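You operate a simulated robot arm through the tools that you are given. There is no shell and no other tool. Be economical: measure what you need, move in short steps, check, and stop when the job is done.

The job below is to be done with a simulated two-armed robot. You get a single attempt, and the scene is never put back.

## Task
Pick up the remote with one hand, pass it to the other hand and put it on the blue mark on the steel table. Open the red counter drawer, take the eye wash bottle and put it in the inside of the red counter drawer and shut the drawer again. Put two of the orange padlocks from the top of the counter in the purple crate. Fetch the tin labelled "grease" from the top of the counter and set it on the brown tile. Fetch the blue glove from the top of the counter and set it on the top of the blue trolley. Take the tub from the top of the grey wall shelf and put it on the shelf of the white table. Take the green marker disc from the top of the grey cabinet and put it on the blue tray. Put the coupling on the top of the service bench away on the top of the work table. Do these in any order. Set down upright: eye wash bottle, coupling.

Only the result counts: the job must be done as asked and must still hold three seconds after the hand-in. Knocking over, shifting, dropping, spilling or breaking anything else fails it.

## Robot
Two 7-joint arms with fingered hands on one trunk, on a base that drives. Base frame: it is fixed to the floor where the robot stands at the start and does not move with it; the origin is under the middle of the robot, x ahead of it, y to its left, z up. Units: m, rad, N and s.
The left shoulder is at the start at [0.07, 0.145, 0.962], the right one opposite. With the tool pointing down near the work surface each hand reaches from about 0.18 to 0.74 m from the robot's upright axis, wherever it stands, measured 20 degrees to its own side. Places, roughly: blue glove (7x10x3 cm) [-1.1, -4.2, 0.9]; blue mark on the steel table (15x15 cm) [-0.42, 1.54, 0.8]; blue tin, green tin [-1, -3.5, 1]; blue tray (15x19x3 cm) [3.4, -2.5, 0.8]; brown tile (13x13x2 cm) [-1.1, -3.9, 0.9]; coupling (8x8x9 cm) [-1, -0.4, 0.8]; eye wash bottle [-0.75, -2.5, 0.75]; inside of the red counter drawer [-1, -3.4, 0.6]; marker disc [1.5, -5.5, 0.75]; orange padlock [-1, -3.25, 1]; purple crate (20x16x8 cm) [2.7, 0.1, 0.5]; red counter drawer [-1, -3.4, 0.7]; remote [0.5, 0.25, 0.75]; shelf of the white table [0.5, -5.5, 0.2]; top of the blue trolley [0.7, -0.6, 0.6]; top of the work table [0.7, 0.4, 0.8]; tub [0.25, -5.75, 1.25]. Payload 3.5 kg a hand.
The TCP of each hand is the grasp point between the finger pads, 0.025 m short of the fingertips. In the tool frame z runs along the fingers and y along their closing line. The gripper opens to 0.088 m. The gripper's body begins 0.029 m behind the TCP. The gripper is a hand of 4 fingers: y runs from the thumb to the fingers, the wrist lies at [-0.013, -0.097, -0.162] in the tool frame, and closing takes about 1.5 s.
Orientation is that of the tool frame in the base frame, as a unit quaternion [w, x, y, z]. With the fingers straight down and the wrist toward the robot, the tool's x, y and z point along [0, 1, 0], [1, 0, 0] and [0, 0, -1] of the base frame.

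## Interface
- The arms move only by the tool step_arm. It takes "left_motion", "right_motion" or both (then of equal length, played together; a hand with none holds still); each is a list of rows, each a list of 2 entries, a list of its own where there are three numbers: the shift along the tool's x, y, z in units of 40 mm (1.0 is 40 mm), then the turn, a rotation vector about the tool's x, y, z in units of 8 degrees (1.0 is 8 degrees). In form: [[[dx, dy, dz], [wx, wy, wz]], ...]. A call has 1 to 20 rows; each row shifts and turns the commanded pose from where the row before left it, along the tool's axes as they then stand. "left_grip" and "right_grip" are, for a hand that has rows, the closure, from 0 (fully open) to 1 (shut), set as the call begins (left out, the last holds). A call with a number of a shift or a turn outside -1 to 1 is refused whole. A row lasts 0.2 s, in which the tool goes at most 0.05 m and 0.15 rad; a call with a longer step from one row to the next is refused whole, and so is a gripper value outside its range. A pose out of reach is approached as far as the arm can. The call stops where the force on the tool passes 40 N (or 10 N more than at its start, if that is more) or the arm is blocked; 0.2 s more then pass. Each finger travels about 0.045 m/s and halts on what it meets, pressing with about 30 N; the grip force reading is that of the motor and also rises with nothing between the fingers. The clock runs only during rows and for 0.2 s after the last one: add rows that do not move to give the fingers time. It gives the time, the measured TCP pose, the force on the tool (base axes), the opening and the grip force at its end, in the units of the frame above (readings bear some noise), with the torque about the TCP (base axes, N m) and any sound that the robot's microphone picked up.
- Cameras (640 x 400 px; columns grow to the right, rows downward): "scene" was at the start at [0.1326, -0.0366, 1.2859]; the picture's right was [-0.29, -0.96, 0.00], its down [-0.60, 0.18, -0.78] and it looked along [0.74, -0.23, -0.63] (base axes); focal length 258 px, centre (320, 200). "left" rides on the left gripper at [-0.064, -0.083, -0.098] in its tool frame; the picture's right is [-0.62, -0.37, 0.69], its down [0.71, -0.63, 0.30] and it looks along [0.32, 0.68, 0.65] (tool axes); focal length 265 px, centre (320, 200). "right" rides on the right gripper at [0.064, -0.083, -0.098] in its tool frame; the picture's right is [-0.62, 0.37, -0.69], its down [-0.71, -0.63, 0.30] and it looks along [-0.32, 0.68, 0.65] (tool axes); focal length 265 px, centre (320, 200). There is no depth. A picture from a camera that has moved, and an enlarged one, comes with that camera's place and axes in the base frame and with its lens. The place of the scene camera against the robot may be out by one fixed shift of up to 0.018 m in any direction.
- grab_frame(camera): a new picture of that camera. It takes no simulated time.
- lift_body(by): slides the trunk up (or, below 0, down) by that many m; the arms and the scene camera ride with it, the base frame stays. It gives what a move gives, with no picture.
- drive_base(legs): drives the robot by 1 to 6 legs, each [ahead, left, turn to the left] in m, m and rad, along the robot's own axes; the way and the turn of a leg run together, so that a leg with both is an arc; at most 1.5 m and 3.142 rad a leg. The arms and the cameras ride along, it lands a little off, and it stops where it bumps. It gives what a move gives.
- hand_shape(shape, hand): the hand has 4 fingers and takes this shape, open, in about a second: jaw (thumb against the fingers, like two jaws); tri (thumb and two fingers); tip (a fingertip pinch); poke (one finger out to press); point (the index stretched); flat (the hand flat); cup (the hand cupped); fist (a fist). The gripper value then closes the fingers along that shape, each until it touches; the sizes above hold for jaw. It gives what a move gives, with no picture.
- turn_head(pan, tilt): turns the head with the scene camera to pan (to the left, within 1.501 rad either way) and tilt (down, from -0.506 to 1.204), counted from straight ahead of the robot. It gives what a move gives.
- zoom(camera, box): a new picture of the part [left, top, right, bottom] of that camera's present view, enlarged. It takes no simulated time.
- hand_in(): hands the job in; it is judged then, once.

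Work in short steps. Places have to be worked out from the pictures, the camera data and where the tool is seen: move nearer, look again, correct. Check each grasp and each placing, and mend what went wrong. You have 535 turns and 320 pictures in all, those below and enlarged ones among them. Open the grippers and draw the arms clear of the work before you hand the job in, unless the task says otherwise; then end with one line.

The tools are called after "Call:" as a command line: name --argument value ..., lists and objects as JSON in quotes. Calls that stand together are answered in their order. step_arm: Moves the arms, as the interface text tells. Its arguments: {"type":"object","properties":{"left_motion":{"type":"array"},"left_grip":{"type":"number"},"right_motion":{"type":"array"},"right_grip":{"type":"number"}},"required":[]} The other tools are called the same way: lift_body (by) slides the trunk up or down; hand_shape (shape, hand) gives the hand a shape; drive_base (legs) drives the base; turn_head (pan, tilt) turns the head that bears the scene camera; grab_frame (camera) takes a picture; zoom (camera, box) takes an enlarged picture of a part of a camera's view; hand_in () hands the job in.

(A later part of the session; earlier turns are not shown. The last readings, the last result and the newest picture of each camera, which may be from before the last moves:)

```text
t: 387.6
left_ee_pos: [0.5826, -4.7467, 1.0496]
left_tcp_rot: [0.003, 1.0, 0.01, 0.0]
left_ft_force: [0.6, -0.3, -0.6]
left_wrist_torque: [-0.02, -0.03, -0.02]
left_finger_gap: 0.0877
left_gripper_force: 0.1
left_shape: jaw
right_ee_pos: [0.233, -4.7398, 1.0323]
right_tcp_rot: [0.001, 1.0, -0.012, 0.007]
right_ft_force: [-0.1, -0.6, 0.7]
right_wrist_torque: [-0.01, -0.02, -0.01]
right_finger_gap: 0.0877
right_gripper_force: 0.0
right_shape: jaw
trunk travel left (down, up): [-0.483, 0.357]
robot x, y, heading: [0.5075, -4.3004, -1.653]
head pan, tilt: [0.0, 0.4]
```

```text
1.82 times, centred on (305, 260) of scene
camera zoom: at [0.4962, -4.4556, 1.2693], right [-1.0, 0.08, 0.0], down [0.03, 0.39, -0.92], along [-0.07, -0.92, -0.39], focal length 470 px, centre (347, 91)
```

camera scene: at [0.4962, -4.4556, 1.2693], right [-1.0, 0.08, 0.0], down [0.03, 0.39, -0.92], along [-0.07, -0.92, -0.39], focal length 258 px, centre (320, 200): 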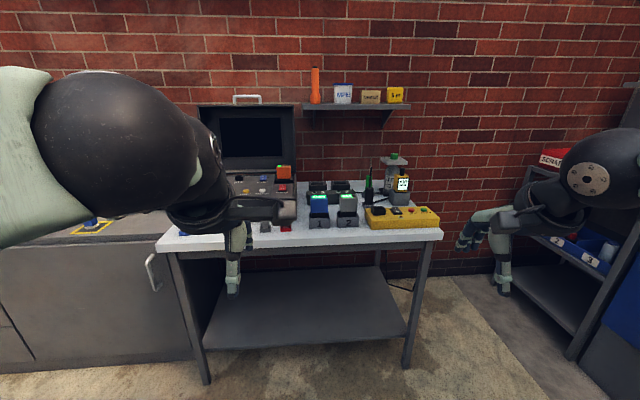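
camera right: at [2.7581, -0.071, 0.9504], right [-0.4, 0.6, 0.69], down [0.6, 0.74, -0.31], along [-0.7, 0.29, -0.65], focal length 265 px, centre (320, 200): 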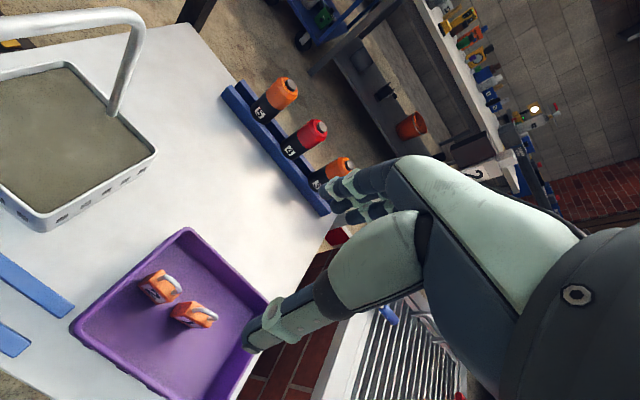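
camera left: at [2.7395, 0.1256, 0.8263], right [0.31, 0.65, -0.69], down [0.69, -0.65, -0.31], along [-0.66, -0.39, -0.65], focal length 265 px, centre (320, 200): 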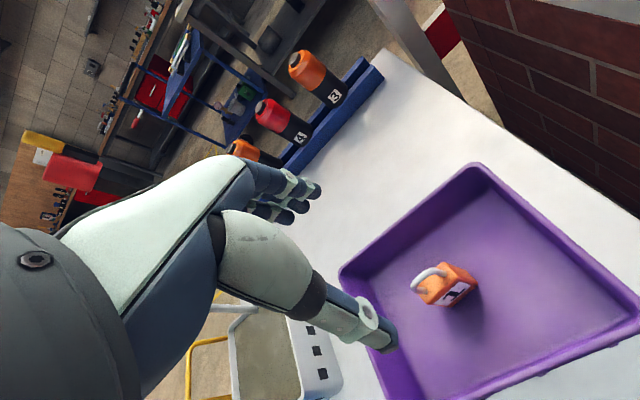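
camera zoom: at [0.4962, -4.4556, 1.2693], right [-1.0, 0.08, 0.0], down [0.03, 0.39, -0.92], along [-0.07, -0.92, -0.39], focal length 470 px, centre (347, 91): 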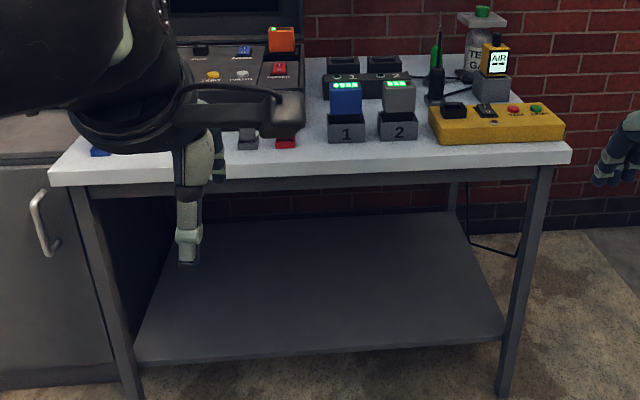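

The tub is the "WIPES" tub on the wall shelf (top ≈1.21). It needs a forward-pointing grasp. I raise the trunk and drive up to the table to measure.

Call:
lift_body --by 0.34

Call:
drive_base --legs '[[0, 0.05, 0.083], [0.45, 0, 0]]'

Call:
turn_head --pan 0.0 --tilt 0.6

Call:
grab_frame --camera "scene"

Call:
grab_frame --camera "right"

```text
t: 390.9
left_ee_pos: [0.5828, -4.7453, 1.3901]
left_tcp_rot: [0.003, 1.0, 0.01, -0.001]
left_ft_force: [0.1, 0.4, 0.2]
left_wrist_torque: [0.0, -0.04, -0.03]
left_finger_gap: 0.0875
left_gripper_force: 0.1
left_shape: jaw
right_ee_pos: [0.2329, -4.7413, 1.3728]
right_tcp_rot: [0.001, 1.0, -0.013, 0.007]
right_ft_force: [1.0, 0.1, 0.8]
right_wrist_torque: [0.01, 0.02, -0.01]
right_finger_gap: 0.0879
right_gripper_force: 0.0
right_shape: jaw
trunk travel left (down, up): [-0.823, 0.017]
robot x, y, heading: [0.5048, -4.3064, -1.652]
head pan, tilt: [0.0, 0.4]
```

```text
t: 394.1
left_ee_pos: [0.6764, -5.181, 1.39]
left_tcp_rot: [0.004, 0.998, 0.056, -0.001]
left_ft_force: [0.7, -0.1, 0.4]
left_wrist_torque: [-0.01, 0.02, -0.01]
left_finger_gap: 0.0881
left_gripper_force: 0.1
left_shape: jaw
right_ee_pos: [0.3269, -5.2055, 1.3729]
right_tcp_rot: [0.002, 0.999, 0.033, 0.007]
right_ft_force: [0.7, 0.4, 0.0]
right_wrist_torque: [-0.03, 0.03, -0.02]
right_finger_gap: 0.0877
right_gripper_force: 0.1
right_shape: jaw
trunk travel left (down, up): [-0.823, 0.017]
robot x, y, heading: [0.5634, -4.7474, -1.553]
head pan, tilt: [0.0, 0.4]
```

```text
t: 394.8
left_ee_pos: [0.6762, -5.1823, 1.3904]
left_tcp_rot: [0.004, 0.998, 0.056, -0.002]
left_ft_force: [-0.6, 0.7, -0.5]
left_wrist_torque: [0.01, 0.03, -0.01]
left_finger_gap: 0.0877
left_gripper_force: 0.0
left_shape: jaw
right_ee_pos: [0.3256, -5.2079, 1.373]
right_tcp_rot: [0.002, 0.999, 0.034, 0.008]
right_ft_force: [-0.2, -0.9, -0.1]
right_wrist_torque: [-0.05, 0.0, 0.0]
right_finger_gap: 0.0879
right_gripper_force: 0.1
right_shape: jaw
trunk travel left (down, up): [-0.823, 0.017]
robot x, y, heading: [0.5592, -4.7466, -1.559]
head pan, tilt: [0.0, 0.6]
```

```text
140 pictures are left
camera scene: at [0.5622, -4.896, 1.5911], right [-1.0, -0.01, 0.0], down [-0.01, 0.56, -0.83], along [0.01, -0.83, -0.56], focal length 258 px, centre (320, 200)
```

scene: 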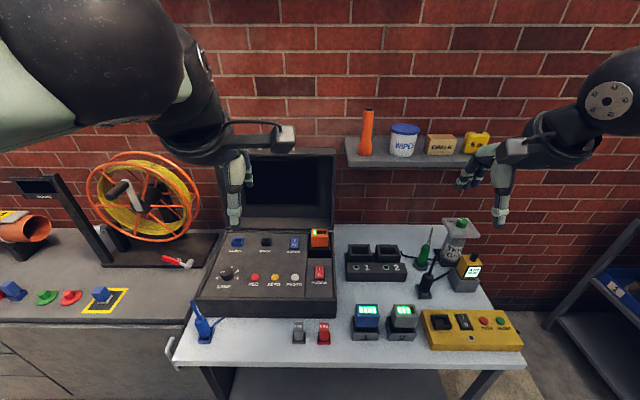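

```text
139 pictures are left
camera right: at [0.384, -5.1209, 1.4714], right [-0.61, -0.41, 0.68], down [-0.75, 0.58, -0.32], along [-0.27, -0.7, -0.66], focal length 265 px, centre (320, 200)
```

right: 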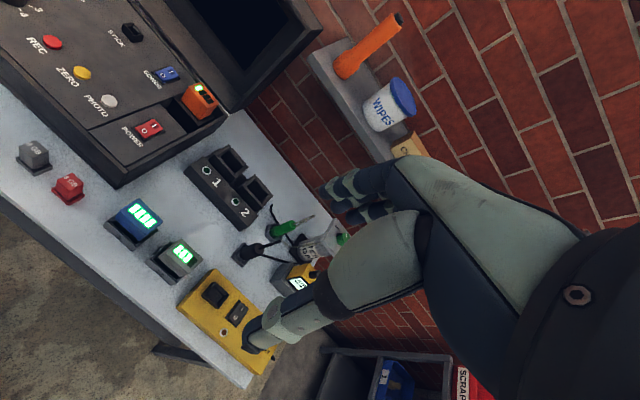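

Call:
zoom --camera "scene" --box '[340, 95, 500, 195]'

Call:
zoom --camera "right" --box '[300, 0, 440, 160]'

```text
4.00 times, centred on (420, 145) of scene
camera zoom: at [0.5622, -4.896, 1.5911], right [-1.0, -0.01, 0.0], down [-0.01, 0.56, -0.83], along [0.01, -0.83, -0.56], focal length 1033 px, centre (-80, 420)
```

zoom: 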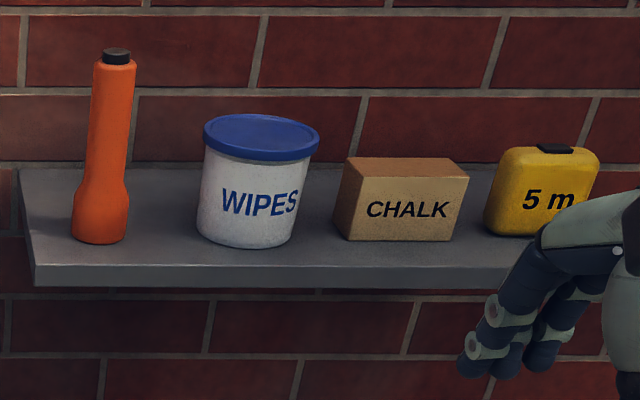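

```text
2.50 times, centred on (370, 80) of right
camera zoom: at [0.384, -5.1209, 1.4714], right [-0.61, -0.41, 0.68], down [-0.75, 0.58, -0.32], along [-0.27, -0.7, -0.66], focal length 664 px, centre (195, 500)
```

zoom: 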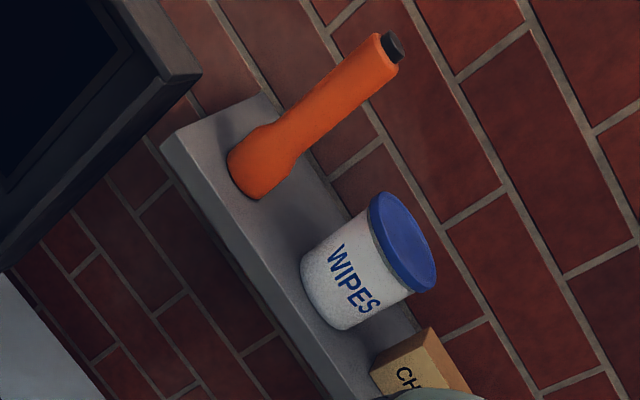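

I pose the right hand pointing forward (pitch, then roll) at a safe distance to view the tub closely.

Call:
step_arm --right_motion '[[[0, 0, 0], [-1, 0, 0]], [[0, 0, 0], [-1, 0, 0]], [[0, 0, 0], [-1, 0, 0]], [[0, 0, 0], [-1, 0, 0]], [[0, 0, 0], [-1, 0, 0]], [[0, 0, 0], [-1, 0, 0]], [[0, 0, 0], [-1, 0, 0]], [[0, 0, 0], [-1, 0, 0]], [[0, 0, 0], [-1, 0, 0]], [[0, 0, 0], [-1, 0, 0]], [[0, 0, 0], [-1, 0, 0]]]'

Call:
grab_frame --camera "scene"

```text
t: 397.2
left_ee_pos: [0.6728, -5.1843, 1.3887]
left_tcp_rot: [0.003, 0.998, 0.056, 0.0]
left_ft_force: [0.2, -0.7, -0.8]
left_wrist_torque: [0.03, 0.01, 0.0]
left_finger_gap: 0.0877
left_gripper_force: 0.1
left_shape: jaw
right_ee_pos: [0.2885, -5.2392, 1.3734]
right_tcp_rot: [0.695, 0.718, 0.018, 0.029]
right_ft_force: [-0.6, -1.1, -0.7]
right_wrist_torque: [-0.03, 0.02, -0.01]
right_finger_gap: 0.0878
right_gripper_force: 0.1
right_shape: jaw
right hand out of reach, approached as far as the arm can: row 1, 2, 3, 4
trunk travel left (down, up): [-0.823, 0.017]
robot x, y, heading: [0.5598, -4.7467, -1.565]
head pan, tilt: [0.0, 0.6]
```

```text
136 pictures are left
camera scene: at [0.5583, -4.8982, 1.591], right [-1.0, -0.01, 0.0], down [0.0, 0.57, -0.82], along [0.01, -0.82, -0.57], focal length 258 px, centre (320, 200)
```

scene: 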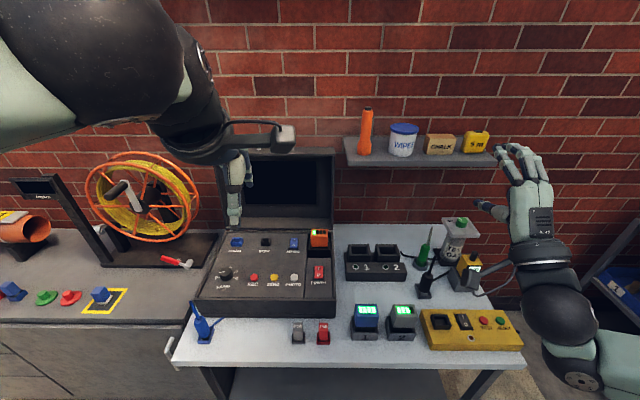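

Now roll so the closing direction is horizontal.

Call:
step_arm --right_motion '[[[0, 0, 0], [0, 0, -1]], [[0, 0, 0], [0, 0, -1]], [[0, 0, 0], [0, 0, -1]], [[0, 0, 0], [0, 0, -1]], [[0, 0, 0], [0, 0, -1]], [[0, 0, 0], [0, 0, -1]], [[0, 0, 0], [0, 0, -1]], [[0, 0, 0], [0, 0, -1]], [[0, 0, 0], [0, 0, -1]], [[0, 0, 0], [0, 0, -1]], [[0, 0, 0], [0, 0, -1]]]'

Call:
grab_frame --camera "scene"

Call:
grab_frame --camera "right"

```text
t: 399.6
left_ee_pos: [0.6765, -5.1825, 1.3889]
left_tcp_rot: [0.004, 0.998, 0.056, -0.001]
left_ft_force: [1.0, 0.7, 0.3]
left_wrist_torque: [0.03, -0.06, 0.0]
left_finger_gap: 0.088
left_gripper_force: 0.1
left_shape: jaw
right_ee_pos: [0.2922, -5.2381, 1.3748]
right_tcp_rot: [0.519, 0.502, 0.513, -0.464]
right_ft_force: [0.0, 0.1, 0.9]
right_wrist_torque: [-0.05, -0.03, 0.0]
right_finger_gap: 0.0876
right_gripper_force: 0.0
right_shape: jaw
trunk travel left (down, up): [-0.823, 0.017]
robot x, y, heading: [0.5638, -4.7471, -1.555]
head pan, tilt: [0.0, 0.6]
```

```text
135 pictures are left
camera scene: at [0.563, -4.8958, 1.591], right [-1.0, -0.01, 0.0], down [-0.01, 0.56, -0.83], along [0.01, -0.82, -0.56], focal length 258 px, centre (320, 200)
```

scene: 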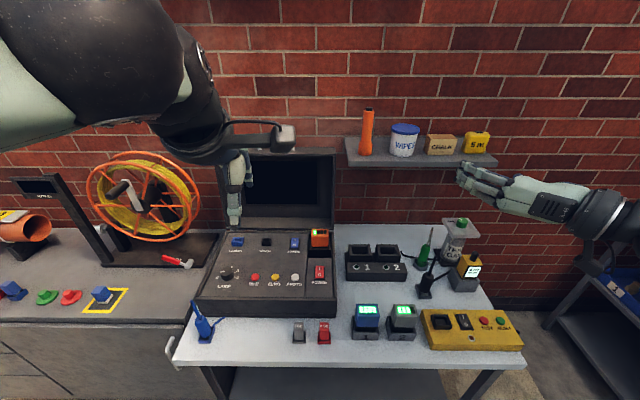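

```text
134 pictures are left
camera right: at [0.2059, -5.1435, 1.3091], right [0.29, 0.69, 0.66], down [-0.64, -0.37, 0.67], along [0.71, -0.62, 0.33], focal length 265 px, centre (320, 200)
```

right: 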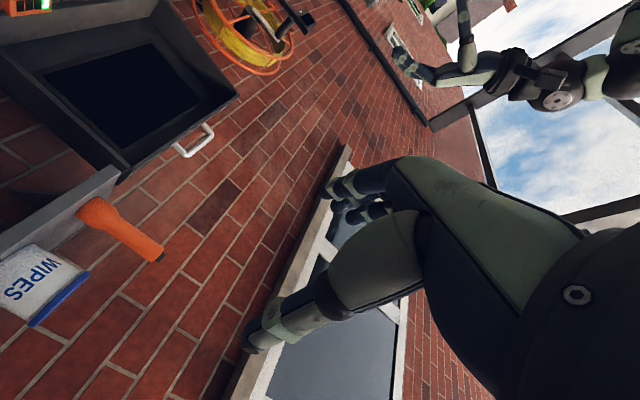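

The hand is properly forward-pointing. The tub body is ≈8 cm (lid ≈10 cm), so the aperture matters. I test the "cup" shape's aperture here in free air.

Call:
hand_shape --hand "right" --shape "cup"

Call:
zoom --camera "scene" --box '[430, 130, 640, 260]'

Call:
grab_frame --camera "right"

Call:
hand_shape --hand "right" --shape "jaw"

Call:
zoom --camera "scene" --box '[430, 130, 640, 260]'

```text
t: 400.5
left_ee_pos: [0.6763, -5.1822, 1.3897]
left_tcp_rot: [0.004, 0.998, 0.056, 0.0]
left_ft_force: [-0.3, 0.1, 0.8]
left_wrist_torque: [-0.01, 0.02, 0.02]
left_finger_gap: 0.0875
left_gripper_force: 0.1
left_shape: jaw
right_ee_pos: [0.2913, -5.2385, 1.3739]
right_tcp_rot: [0.52, 0.504, 0.511, -0.462]
right_ft_force: [0.3, 0.2, -0.1]
right_wrist_torque: [-0.01, -0.02, 0.01]
right_finger_gap: 0.0595
right_gripper_force: 0.0
right_shape: cup
trunk travel left (down, up): [-0.823, 0.017]
robot x, y, heading: [0.5571, -4.7473, -1.558]
head pan, tilt: [0.0, 0.6]
```

```text
3.05 times, centred on (535, 195) of scene
camera zoom: at [0.5616, -4.896, 1.591], right [-1.0, -0.01, 0.0], down [-0.01, 0.57, -0.82], along [0.01, -0.82, -0.57], focal length 787 px, centre (-335, 215)
```

zoom: 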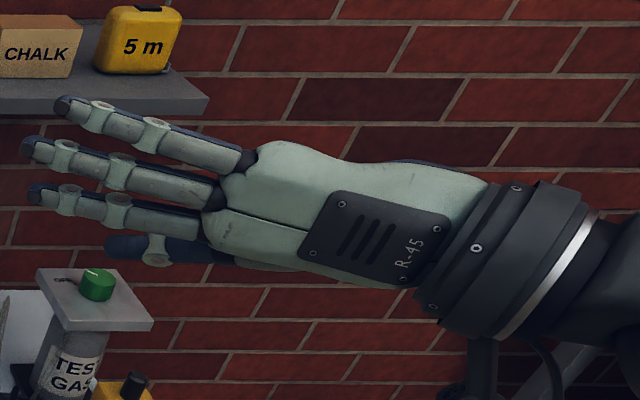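

```text
132 pictures are left
camera right: at [0.2051, -5.1436, 1.3084], right [0.29, 0.69, 0.66], down [-0.64, -0.37, 0.67], along [0.71, -0.62, 0.34], focal length 265 px, centre (320, 200)
```

right: 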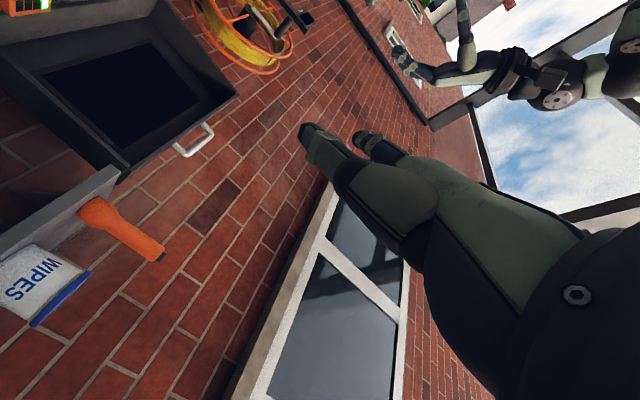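

```text
t: 401.4
left_ee_pos: [0.6755, -5.1818, 1.389]
left_tcp_rot: [0.004, 0.998, 0.055, -0.001]
left_ft_force: [-0.6, 0.5, 0.4]
left_wrist_torque: [0.01, -0.02, 0.02]
left_finger_gap: 0.0877
left_gripper_force: 0.0
left_shape: jaw
right_ee_pos: [0.2914, -5.2373, 1.3739]
right_tcp_rot: [0.52, 0.503, 0.512, -0.462]
right_ft_force: [0.3, 0.7, -0.3]
right_wrist_torque: [0.0, -0.03, 0.01]
right_finger_gap: 0.0877
right_gripper_force: 0.1
right_shape: jaw
trunk travel left (down, up): [-0.823, 0.017]
robot x, y, heading: [0.5597, -4.7471, -1.558]
head pan, tilt: [0.0, 0.6]
```

```text
3.05 times, centred on (535, 195) of scene
camera zoom: at [0.5621, -4.8959, 1.5911], right [-1.0, -0.01, 0.0], down [-0.01, 0.56, -0.82], along [0.01, -0.82, -0.57], focal length 787 px, centre (-335, 215)
```

zoom: 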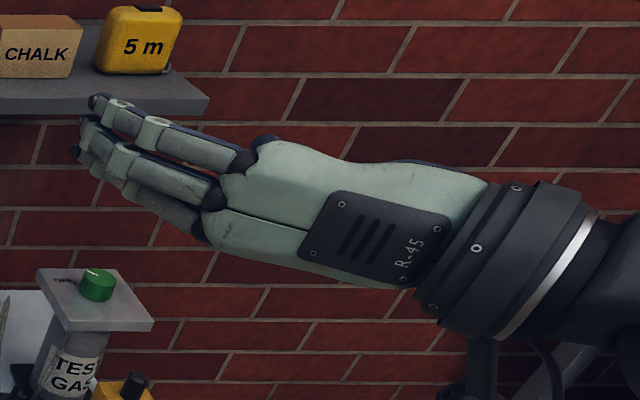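

I keep "jaw". Base radius is ≈0.28, so I can stand at y≈-4.95. Reposition, then bring the hand in front of the tub at its lower-body height.

Call:
drive_base --legs '[[0, -0.15, -0.012], [0.2, 0, 0]]'

Call:
step_arm --right_motion '[[[0.5, 0.5, 0], [0, 0, 0]], [[0.5, 0.5, 0], [0, 0, 0]], [[0.5, 0.5, 0], [0, 0, 0]], [[0.5, 0.5, 0], [0, 0, 0]], [[0.5, 0.5, 0], [0, 0, 0]], [[0.5, 0.5, 0], [0, 0, 0]], [[0.5, 0.3, 0], [0, 0, 0]]]'

Call:
grab_frame --camera "right"

Call:
grab_frame --camera "scene"

```text
t: 404.0
left_ee_pos: [0.5248, -5.3836, 1.3899]
left_tcp_rot: [0.007, 0.999, 0.051, -0.001]
left_ft_force: [-0.5, 0.9, 0.5]
left_wrist_torque: [-0.02, 0.03, -0.01]
left_finger_gap: 0.0875
left_gripper_force: 0.0
left_shape: jaw
right_ee_pos: [0.1401, -5.4359, 1.3762]
right_tcp_rot: [0.518, 0.504, 0.51, -0.466]
right_ft_force: [-1.2, 0.3, 0.7]
right_wrist_torque: [0.0, 0.01, 0.03]
right_finger_gap: 0.0878
right_gripper_force: 0.1
right_shape: jaw
trunk travel left (down, up): [-0.823, 0.017]
robot x, y, heading: [0.4096, -4.9486, -1.568]
head pan, tilt: [0.0, 0.6]
```

```text
t: 405.6
left_ee_pos: [0.5281, -5.3912, 1.3874]
left_tcp_rot: [0.002, 0.999, 0.05, -0.001]
left_ft_force: [0.1, 1.0, 0.4]
left_wrist_torque: [-0.01, 0.0, -0.02]
left_finger_gap: 0.0877
left_gripper_force: 0.0
left_shape: jaw
right_ee_pos: [0.2799, -5.4327, 1.2418]
right_tcp_rot: [0.516, 0.506, 0.512, -0.464]
right_ft_force: [1.0, -1.1, 0.2]
right_wrist_torque: [0.02, -0.04, -0.01]
right_finger_gap: 0.088
right_gripper_force: 0.0
right_shape: jaw
right hand out of reach, approached as far as the arm can: row 7
trunk travel left (down, up): [-0.823, 0.017]
robot x, y, heading: [0.4127, -4.9471, -1.561]
head pan, tilt: [0.0, 0.6]
```

```text
130 pictures are left
camera right: at [0.1948, -5.3373, 1.177], right [0.3, 0.69, 0.66], down [-0.64, -0.37, 0.67], along [0.71, -0.63, 0.33], focal length 265 px, centre (320, 200)
```

right: 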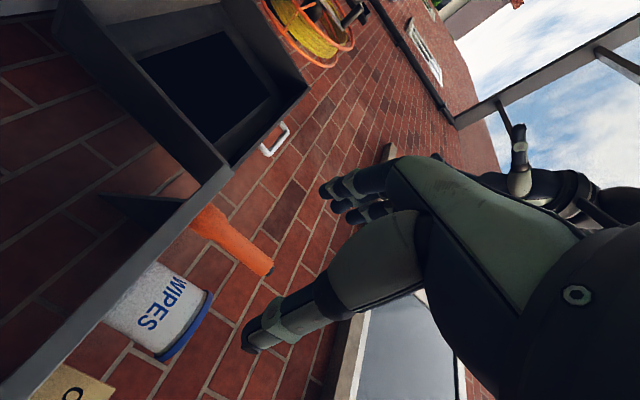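

```text
129 pictures are left
camera scene: at [0.4165, -5.1037, 1.5908], right [-1.0, 0.0, 0.0], down [0.0, 0.57, -0.82], along [0.0, -0.82, -0.57], focal length 258 px, centre (320, 200)
```

scene: 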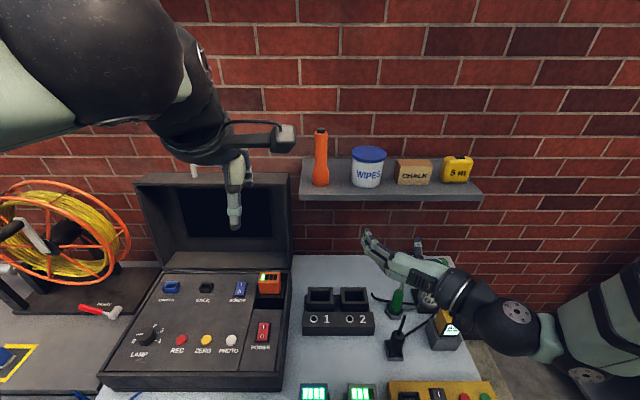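

Measured: lid ≈9.6 cm, body ≈7.6–8.5 cm, centre x≈0.285, shelf ≈1.195. The lower body should just fit. Advance to just before the tub and check alignment.

Call:
step_arm --right_motion '[[[-0.03, -0.03, 0.8], [0, 0, 0]], [[-0.03, -0.03, 0.8], [0, 0, 0]], [[-0.03, -0.03, 0.8], [0, 0, 0]], [[-0.03, -0.03, 0.8], [0, 0, 0]], [[-0.03, -0.03, 0.8], [0, 0, 0]], [[-0.03, -0.03, 0.8], [0, 0, 0]]]'

Call:
grab_frame --camera "right"

Call:
zoom --camera "scene" --box '[290, 110, 490, 250]'

```text
t: 407.0
left_ee_pos: [0.5249, -5.391, 1.389]
left_tcp_rot: [0.003, 0.999, 0.05, -0.001]
left_ft_force: [-0.1, -0.2, -0.3]
left_wrist_torque: [0.03, 0.01, -0.04]
left_finger_gap: 0.0878
left_gripper_force: 0.0
left_shape: jaw
right_ee_pos: [0.282, -5.627, 1.2423]
right_tcp_rot: [0.518, 0.506, 0.51, -0.465]
right_ft_force: [-0.2, 0.1, -0.3]
right_wrist_torque: [0.02, 0.01, 0.02]
right_finger_gap: 0.088
right_gripper_force: 0.1
right_shape: jaw
trunk travel left (down, up): [-0.823, 0.017]
robot x, y, heading: [0.413, -4.9508, -1.567]
head pan, tilt: [0.0, 0.6]
```

```text
128 pictures are left
camera right: at [0.1966, -5.5313, 1.1775], right [0.3, 0.69, 0.66], down [-0.64, -0.36, 0.67], along [0.7, -0.63, 0.34], focal length 265 px, centre (320, 200)
```

right: 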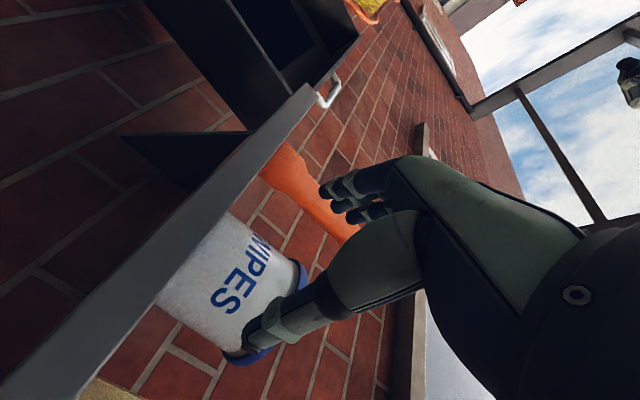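

```text
2.86 times, centred on (390, 180) of scene
camera zoom: at [0.4141, -5.1027, 1.5909], right [-1.0, 0.0, 0.0], down [0.0, 0.57, -0.82], along [0.0, -0.82, -0.57], focal length 738 px, centre (120, 257)
```

zoom: 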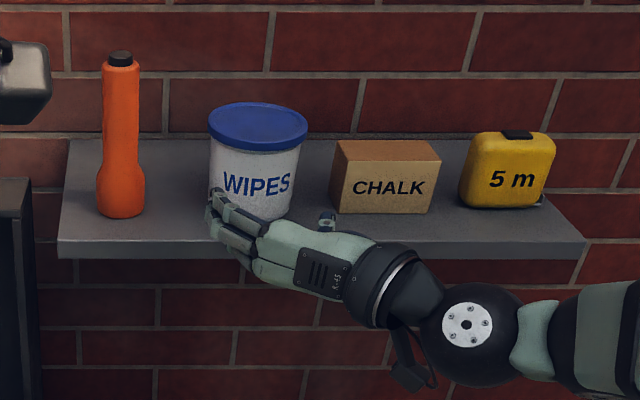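

Alignment looks good (fingers left, thumb right). Advance slowly.

Call:
step_arm --right_motion '[[[-0.02, -0.03, 0.4], [0, 0, 0]], [[-0.02, -0.03, 0.4], [0, 0, 0]], [[-0.02, -0.03, 0.4], [0, 0, 0]], [[-0.02, -0.03, 0.4], [0, 0, 0]]]'

Call:
grab_frame --camera "right"

Call:
zoom --camera "scene" --box '[290, 110, 490, 250]'

```text
t: 408.0
left_ee_pos: [0.5253, -5.3893, 1.389]
left_tcp_rot: [0.003, 0.999, 0.05, -0.001]
left_ft_force: [-0.6, 0.0, 0.0]
left_wrist_torque: [0.01, 0.03, -0.01]
left_finger_gap: 0.0874
left_gripper_force: 0.1
left_shape: jaw
right_ee_pos: [0.28, -5.6884, 1.2463]
right_tcp_rot: [0.518, 0.506, 0.51, -0.464]
right_ft_force: [0.7, -0.4, 0.3]
right_wrist_torque: [0.02, 0.01, 0.0]
right_finger_gap: 0.0879
right_gripper_force: 0.0
right_shape: jaw
trunk travel left (down, up): [-0.823, 0.017]
robot x, y, heading: [0.4157, -4.9527, -1.565]
head pan, tilt: [0.0, 0.6]
```

```text
126 pictures are left
camera right: at [0.1953, -5.5928, 1.1805], right [0.3, 0.69, 0.66], down [-0.65, -0.36, 0.67], along [0.7, -0.63, 0.34], focal length 265 px, centre (320, 200)
```

right: 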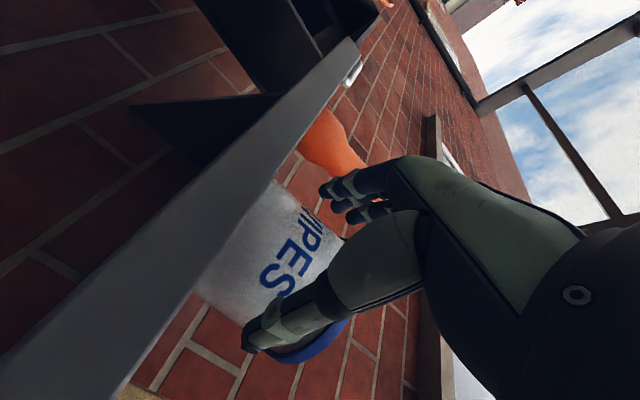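

```text
2.86 times, centred on (390, 180) of scene
camera zoom: at [0.4137, -5.1014, 1.591], right [-1.0, 0.0, 0.0], down [0.0, 0.57, -0.82], along [0.0, -0.82, -0.57], focal length 738 px, centre (120, 257)
```

zoom: 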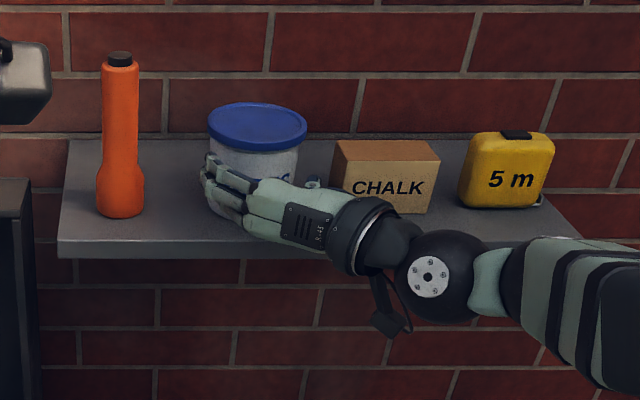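

Continue 4.5 cm, watching force.

Call:
step_arm --right_motion '[[[0.05, -0.03, 0.4], [0, 0, 0]], [[0.05, -0.03, 0.4], [0, 0, 0]], [[0.05, -0.03, 0.35], [0, 0, 0]]]'

Call:
grab_frame --camera "right"

Call:
zoom --camera "scene" --box '[290, 110, 490, 250]'

```text
t: 408.8
left_ee_pos: [0.524, -5.3879, 1.39]
left_tcp_rot: [0.005, 0.999, 0.05, -0.001]
left_ft_force: [0.6, -0.5, 0.1]
left_wrist_torque: [0.02, 0.02, -0.01]
left_finger_gap: 0.0878
left_gripper_force: 0.1
left_shape: jaw
right_ee_pos: [0.2801, -5.7342, 1.2406]
right_tcp_rot: [0.517, 0.507, 0.51, -0.465]
right_ft_force: [0.5, 0.6, 1.3]
right_wrist_torque: [0.01, -0.01, 0.02]
right_finger_gap: 0.0881
right_gripper_force: 0.1
right_shape: jaw
trunk travel left (down, up): [-0.823, 0.017]
robot x, y, heading: [0.4138, -4.9536, -1.569]
head pan, tilt: [0.0, 0.6]
```

```text
124 pictures are left
camera right: at [0.1945, -5.639, 1.1748], right [0.3, 0.69, 0.66], down [-0.65, -0.36, 0.67], along [0.7, -0.63, 0.34], focal length 265 px, centre (320, 200)
```

right: 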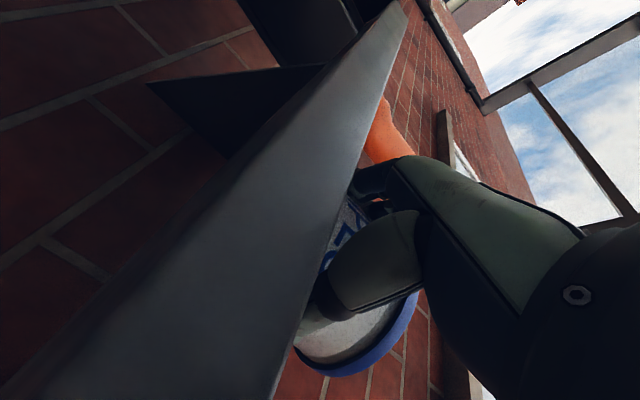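

```text
2.86 times, centred on (390, 180) of scene
camera zoom: at [0.4134, -5.1009, 1.5911], right [-1.0, 0.0, 0.0], down [0.0, 0.57, -0.82], along [0.0, -0.82, -0.57], focal length 738 px, centre (120, 257)
```

zoom: 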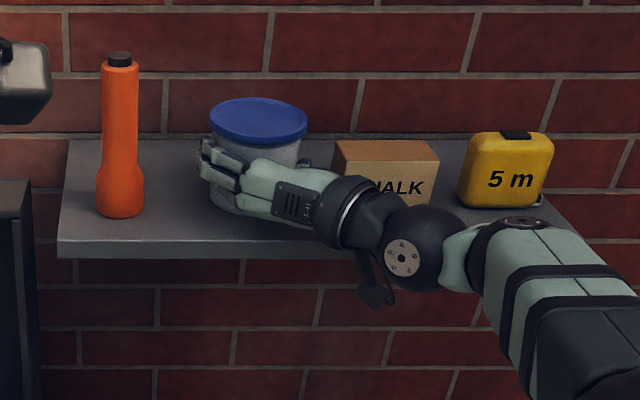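

The tub is between fingers and thumb. Close.

Call:
step_arm --right_motion '[[[0, 0, 0], [0, 0, 0]], [[0, 0, 0], [0, 0, 0]], [[0, 0, 0], [0, 0, 0]], [[0, 0, 0], [0, 0, 0]], [[0, 0, 0], [0, 0, 0]], [[0, 0, 0], [0, 0, 0]], [[0, 0, 0], [0, 0, 0]]]' --right_grip 1

Call:
zoom --camera "scene" --box '[290, 110, 490, 250]'

```text
t: 410.4
left_ee_pos: [0.5255, -5.3874, 1.3902]
left_tcp_rot: [0.005, 0.999, 0.051, -0.001]
left_ft_force: [0.4, 0.2, 0.4]
left_wrist_torque: [-0.02, 0.0, -0.02]
left_finger_gap: 0.0877
left_gripper_force: 0.1
left_shape: jaw
right_ee_pos: [0.2804, -5.7335, 1.2405]
right_tcp_rot: [0.517, 0.506, 0.51, -0.465]
right_ft_force: [0.6, 1.5, 0.7]
right_wrist_torque: [0.02, 0.11, 0.02]
right_finger_gap: 0.0788
right_gripper_force: 29.9
right_shape: jaw
trunk travel left (down, up): [-0.823, 0.017]
robot x, y, heading: [0.4136, -4.9467, -1.567]
head pan, tilt: [0.0, 0.6]
```

```text
2.86 times, centred on (390, 180) of scene
camera zoom: at [0.4138, -5.1006, 1.5911], right [-1.0, 0.0, 0.0], down [0.0, 0.56, -0.83], along [0.0, -0.83, -0.56], focal length 738 px, centre (120, 257)
```

zoom: 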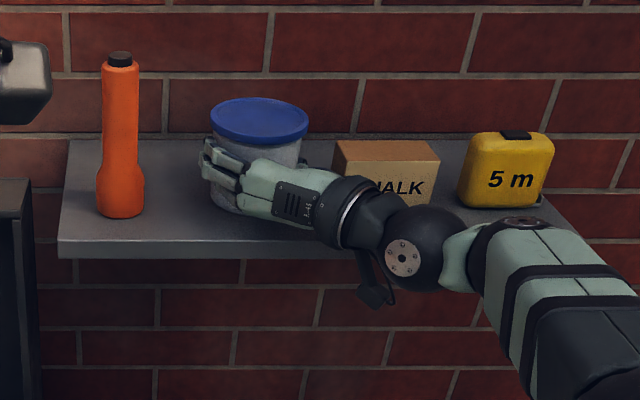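

Gripped at 7.9 cm. Lift 3 cm and check.

Call:
step_arm --right_motion '[[[-0.25, 0, 0], [0, 0, 0]], [[-0.25, 0, 0], [0, 0, 0]], [[-0.3, 0, 0], [0, 0, 0]]]'

Call:
zoom --camera "scene" --box '[290, 110, 490, 250]'

```text
t: 411.2
left_ee_pos: [0.5247, -5.3881, 1.3894]
left_tcp_rot: [0.005, 0.999, 0.05, 0.0]
left_ft_force: [-0.1, -0.1, -0.8]
left_wrist_torque: [0.01, -0.04, -0.02]
left_finger_gap: 0.0878
left_gripper_force: 0.0
left_shape: jaw
right_ee_pos: [0.2782, -5.7347, 1.2716]
right_tcp_rot: [0.518, 0.507, 0.509, -0.464]
right_ft_force: [-0.3, -0.1, -4.6]
right_wrist_torque: [0.04, 0.0, -0.02]
right_finger_gap: 0.0785
right_gripper_force: 29.6
right_shape: jaw
trunk travel left (down, up): [-0.823, 0.017]
robot x, y, heading: [0.4127, -4.9527, -1.568]
head pan, tilt: [0.0, 0.6]
```

```text
2.86 times, centred on (390, 180) of scene
camera zoom: at [0.4136, -5.1012, 1.591], right [-1.0, 0.0, 0.0], down [0.0, 0.57, -0.82], along [0.0, -0.82, -0.57], focal length 738 px, centre (120, 257)
```

zoom: 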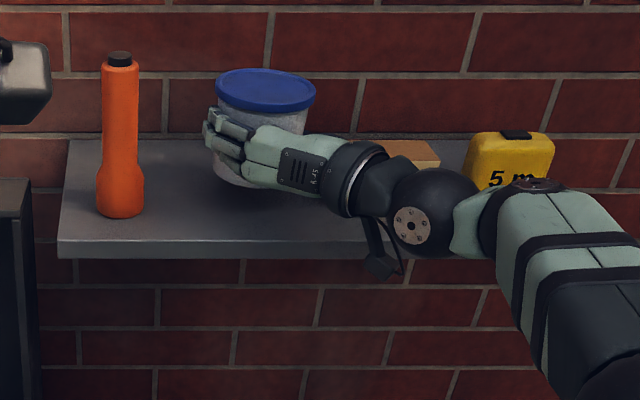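

Tub is held. Lift 5 cm more so the wrist clears the chalk, then drive back.

Call:
step_arm --right_motion '[[[-0.6, 0, 0], [0, 0, 0]], [[-0.7, 0, 0], [0, 0, 0]]]'

Call:
drive_base --legs '[[-0.45, 0, 0]]'

Call:
grab_frame --camera "scene"

```text
t: 411.8
left_ee_pos: [0.5247, -5.388, 1.3886]
left_tcp_rot: [0.005, 0.999, 0.049, -0.001]
left_ft_force: [0.4, 0.3, 0.5]
left_wrist_torque: [0.01, -0.02, -0.01]
left_finger_gap: 0.0875
left_gripper_force: 0.0
left_shape: jaw
right_ee_pos: [0.2773, -5.7383, 1.3253]
right_tcp_rot: [0.517, 0.506, 0.511, -0.464]
right_ft_force: [0.3, 0.1, -3.8]
right_wrist_torque: [0.07, 0.0, -0.01]
right_finger_gap: 0.0786
right_gripper_force: 29.8
right_shape: jaw
trunk travel left (down, up): [-0.823, 0.017]
robot x, y, heading: [0.4148, -4.9523, -1.573]
head pan, tilt: [0.0, 0.6]
```

```text
t: 414.6
left_ee_pos: [0.5231, -4.9373, 1.3903]
left_tcp_rot: [0.003, 0.999, 0.051, 0.001]
left_ft_force: [0.4, 0.1, 0.0]
left_wrist_torque: [0.0, 0.01, 0.0]
left_finger_gap: 0.0874
left_gripper_force: 0.1
left_shape: jaw
right_ee_pos: [0.2761, -5.2867, 1.3232]
right_tcp_rot: [0.518, 0.507, 0.511, -0.463]
right_ft_force: [0.1, 0.2, -2.6]
right_wrist_torque: [0.08, -0.01, 0.0]
right_finger_gap: 0.0788
right_gripper_force: 30.1
right_shape: jaw
trunk travel left (down, up): [-0.823, 0.017]
robot x, y, heading: [0.4138, -4.4973, -1.563]
head pan, tilt: [0.0, 0.6]
```

```text
120 pictures are left
camera scene: at [0.4119, -4.6505, 1.5907], right [-1.0, 0.0, 0.0], down [0.0, 0.57, -0.82], along [0.0, -0.82, -0.57], focal length 258 px, centre (320, 200)
```

scene: 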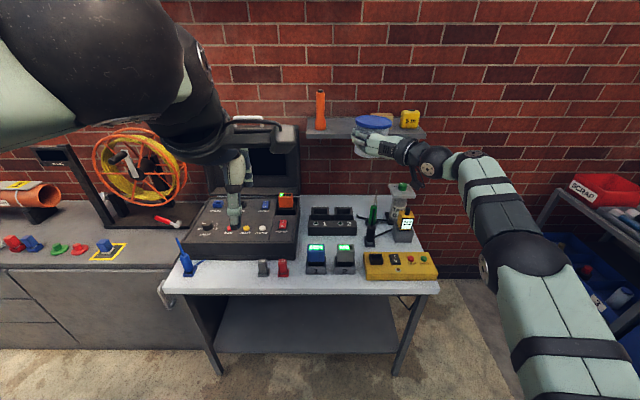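

Back off further and shift left, then lower the trunk to bring the tub down to shelf height.

Call:
drive_base --legs '[[-0.32, 0.12, -0.008]]'

Call:
lift_body --by -0.5

Call:
turn_head --pan -0.2 --tilt 0.6

Call:
grab_frame --camera "scene"

```text
t: 416.8
left_ee_pos: [0.6451, -4.6186, 1.3894]
left_tcp_rot: [0.002, 0.999, 0.052, 0.001]
left_ft_force: [0.2, -0.1, 0.4]
left_wrist_torque: [0.02, -0.01, 0.0]
left_finger_gap: 0.0877
left_gripper_force: 0.0
left_shape: jaw
right_ee_pos: [0.3968, -4.9692, 1.3227]
right_tcp_rot: [0.517, 0.507, 0.51, -0.464]
right_ft_force: [-0.4, 0.2, -2.9]
right_wrist_torque: [0.06, -0.01, 0.02]
right_finger_gap: 0.0788
right_gripper_force: 30.4
right_shape: jaw
trunk travel left (down, up): [-0.823, 0.017]
robot x, y, heading: [0.5321, -4.1796, -1.567]
head pan, tilt: [0.0, 0.6]
```

```text
refused: -0.5 is not a number from -0.4 to 0.4
```

```text
t: 417.5
left_ee_pos: [0.6461, -4.617, 1.3888]
left_tcp_rot: [0.003, 0.999, 0.051, -0.001]
left_ft_force: [0.2, 0.9, -0.4]
left_wrist_torque: [-0.02, -0.01, 0.02]
left_finger_gap: 0.0879
left_gripper_force: 0.1
left_shape: jaw
right_ee_pos: [0.3971, -4.966, 1.3232]
right_tcp_rot: [0.517, 0.506, 0.51, -0.465]
right_ft_force: [-0.2, -0.6, -3.5]
right_wrist_torque: [0.1, 0.0, -0.02]
right_finger_gap: 0.0787
right_gripper_force: 30.2
right_shape: jaw
trunk travel left (down, up): [-0.823, 0.017]
robot x, y, heading: [0.5341, -4.1793, -1.566]
head pan, tilt: [-0.201, 0.6]
```

```text
119 pictures are left
camera scene: at [0.5172, -4.3276, 1.591], right [-0.98, 0.2, 0.0], down [0.11, 0.55, -0.82], along [-0.16, -0.81, -0.57], focal length 258 px, centre (320, 200)
```

scene: 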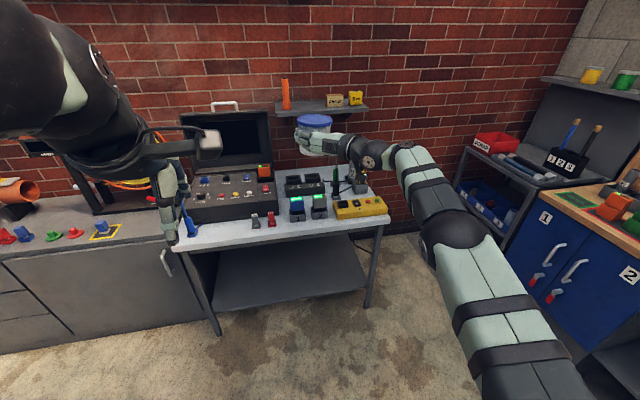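

Call:
lift_body --by -0.4

Call:
lift_body --by -0.4

Call:
turn_head --pan 0.0 --tilt 0.5

Call:
grab_frame --camera "scene"

Call:
grab_frame --camera "right"

```text
t: 421.3
left_ee_pos: [0.6453, -4.6159, 0.9888]
left_tcp_rot: [0.003, 0.999, 0.052, 0.001]
left_ft_force: [0.3, 0.0, 0.5]
left_wrist_torque: [0.02, 0.0, -0.01]
left_finger_gap: 0.0875
left_gripper_force: 0.0
left_shape: jaw
right_ee_pos: [0.3984, -4.9657, 0.9237]
right_tcp_rot: [0.518, 0.505, 0.511, -0.465]
right_ft_force: [0.0, -1.0, -2.2]
right_wrist_torque: [0.08, 0.02, 0.03]
right_finger_gap: 0.0787
right_gripper_force: 30.6
right_shape: jaw
trunk travel left (down, up): [-0.423, 0.417]
robot x, y, heading: [0.5378, -4.1769, -1.57]
head pan, tilt: [-0.201, 0.6]
```

```text
t: 425.2
left_ee_pos: [0.6469, -4.6155, 0.589]
left_tcp_rot: [0.003, 0.999, 0.051, 0.0]
left_ft_force: [0.1, -0.1, 0.4]
left_wrist_torque: [0.0, -0.01, -0.04]
left_finger_gap: 0.0877
left_gripper_force: 0.0
left_shape: jaw
right_ee_pos: [0.3977, -4.9657, 0.5239]
right_tcp_rot: [0.517, 0.506, 0.51, -0.465]
right_ft_force: [-0.7, 0.8, -3.1]
right_wrist_torque: [0.09, 0.0, 0.01]
right_finger_gap: 0.0786
right_gripper_force: 30.0
right_shape: jaw
trunk travel left (down, up): [-0.023, 0.817]
robot x, y, heading: [0.5325, -4.1769, -1.568]
head pan, tilt: [-0.201, 0.6]
```

```text
t: 425.9
left_ee_pos: [0.647, -4.6161, 0.589]
left_tcp_rot: [0.003, 0.999, 0.052, 0.0]
left_ft_force: [0.2, -1.0, 0.5]
left_wrist_torque: [0.02, 0.0, 0.0]
left_finger_gap: 0.088
left_gripper_force: 0.1
left_shape: jaw
right_ee_pos: [0.3974, -4.9654, 0.523]
right_tcp_rot: [0.517, 0.505, 0.511, -0.465]
right_ft_force: [0.0, -0.6, -2.5]
right_wrist_torque: [0.07, 0.0, 0.02]
right_finger_gap: 0.0787
right_gripper_force: 30.3
right_shape: jaw
trunk travel left (down, up): [-0.023, 0.817]
robot x, y, heading: [0.5357, -4.1782, -1.571]
head pan, tilt: [0.0, 0.499]
```

```text
118 pictures are left
camera scene: at [0.5348, -4.3313, 0.8], right [-1.0, 0.0, 0.0], down [0.0, 0.48, -0.88], along [0.0, -0.88, -0.48], focal length 258 px, centre (320, 200)
```

scene: 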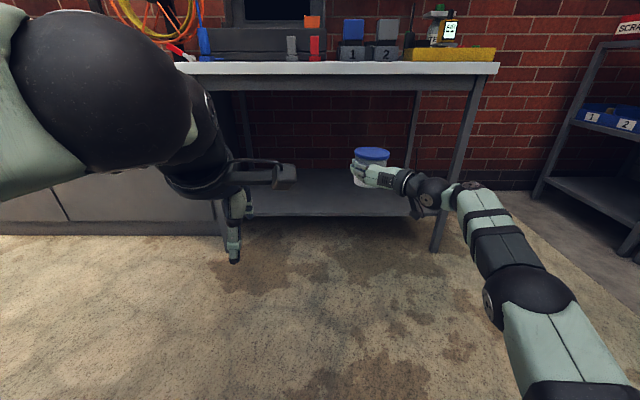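

```text
117 pictures are left
camera right: at [0.3129, -4.8708, 0.4582], right [0.3, 0.69, 0.66], down [-0.64, -0.37, 0.67], along [0.7, -0.63, 0.34], focal length 265 px, centre (320, 200)
```

right: 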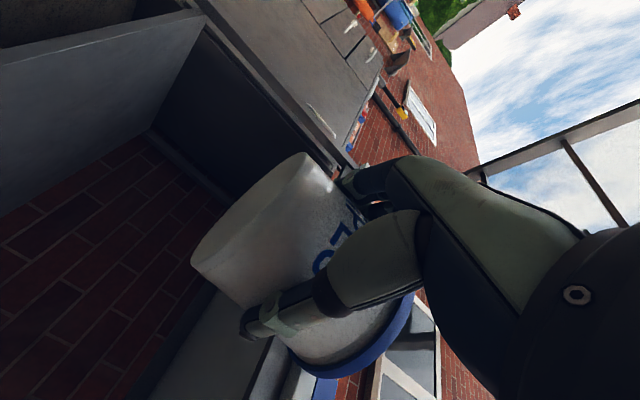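

Shelf ≈0.22 high. Lower the right arm ~20 cm in front of the table.

Call:
step_arm --right_motion '[[[0.7, 0, 0], [0, 0, 0]], [[0.7, 0, 0], [0, 0, 0]], [[0.7, 0, 0], [0, 0, 0]], [[0.7, 0, 0], [0, 0, 0]], [[0.7, 0, 0], [0, 0, 0]], [[0.7, 0, 0], [0, 0, 0]], [[0.5, 0, 0], [0, 0, 0]]]'

Call:
grab_frame --camera "scene"

```text
t: 427.5
left_ee_pos: [0.6461, -4.616, 0.5895]
left_tcp_rot: [0.003, 0.999, 0.051, 0.0]
left_ft_force: [0.5, -0.3, 0.6]
left_wrist_torque: [0.0, 0.02, -0.01]
left_finger_gap: 0.0875
left_gripper_force: 0.0
left_shape: jaw
right_ee_pos: [0.408, -4.9592, 0.3341]
right_tcp_rot: [0.518, 0.505, 0.511, -0.464]
right_ft_force: [0.0, 0.5, -2.8]
right_wrist_torque: [0.08, -0.02, -0.02]
right_finger_gap: 0.0788
right_gripper_force: 30.1
right_shape: jaw
trunk travel left (down, up): [-0.023, 0.817]
robot x, y, heading: [0.5338, -4.1755, -1.568]
head pan, tilt: [0.0, 0.499]
```

```text
116 pictures are left
camera scene: at [0.5349, -4.3314, 0.8], right [-1.0, 0.0, 0.0], down [0.0, 0.48, -0.88], along [0.0, -0.88, -0.48], focal length 258 px, centre (320, 200)
```

scene: 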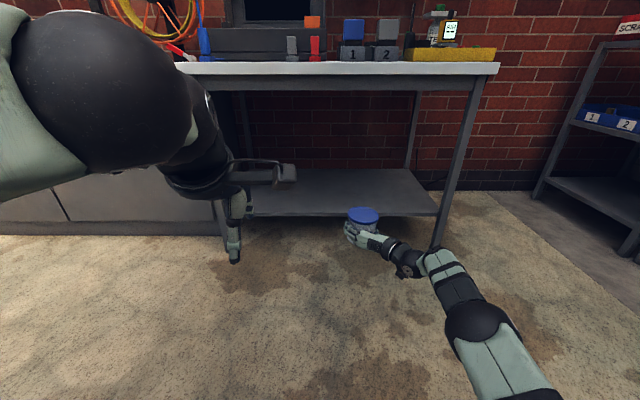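

Drive ahead 0.48 m to bring the tub over the shelf.

Call:
drive_base --legs '[[0.47, 0, 0]]'

Call:
grab_frame --camera "scene"

Call:
grab_frame --camera "right"

```text
t: 430.2
left_ee_pos: [0.653, -5.0677, 0.5889]
left_tcp_rot: [0.003, 0.998, 0.055, 0.0]
left_ft_force: [0.5, 0.0, 0.8]
left_wrist_torque: [0.01, 0.0, -0.03]
left_finger_gap: 0.0874
left_gripper_force: 0.1
left_shape: jaw
right_ee_pos: [0.4169, -5.4126, 0.334]
right_tcp_rot: [0.519, 0.504, 0.512, -0.463]
right_ft_force: [-0.5, 0.6, -3.3]
right_wrist_torque: [0.04, -0.03, -0.05]
right_finger_gap: 0.0788
right_gripper_force: 30.4
right_shape: jaw
trunk travel left (down, up): [-0.023, 0.817]
robot x, y, heading: [0.5403, -4.6314, -1.558]
head pan, tilt: [0.0, 0.499]
```

```text
115 pictures are left
camera scene: at [0.5394, -4.784, 0.8], right [-1.0, -0.01, 0.0], down [-0.01, 0.48, -0.88], along [0.01, -0.88, -0.48], focal length 258 px, centre (320, 200)
```

scene: 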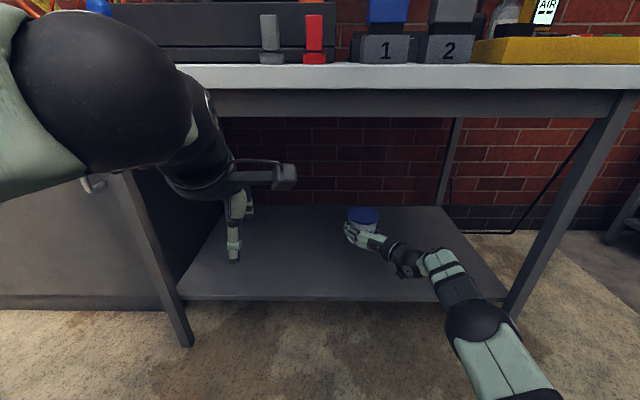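

```text
114 pictures are left
camera right: at [0.331, -5.3177, 0.2682], right [0.29, 0.69, 0.66], down [-0.64, -0.37, 0.67], along [0.71, -0.62, 0.34], focal length 265 px, centre (320, 200)
```

right: 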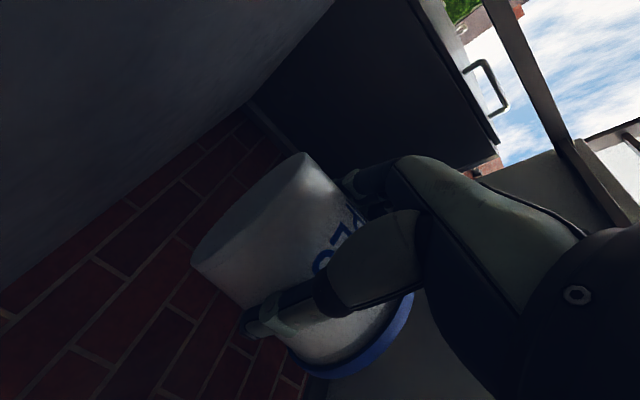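

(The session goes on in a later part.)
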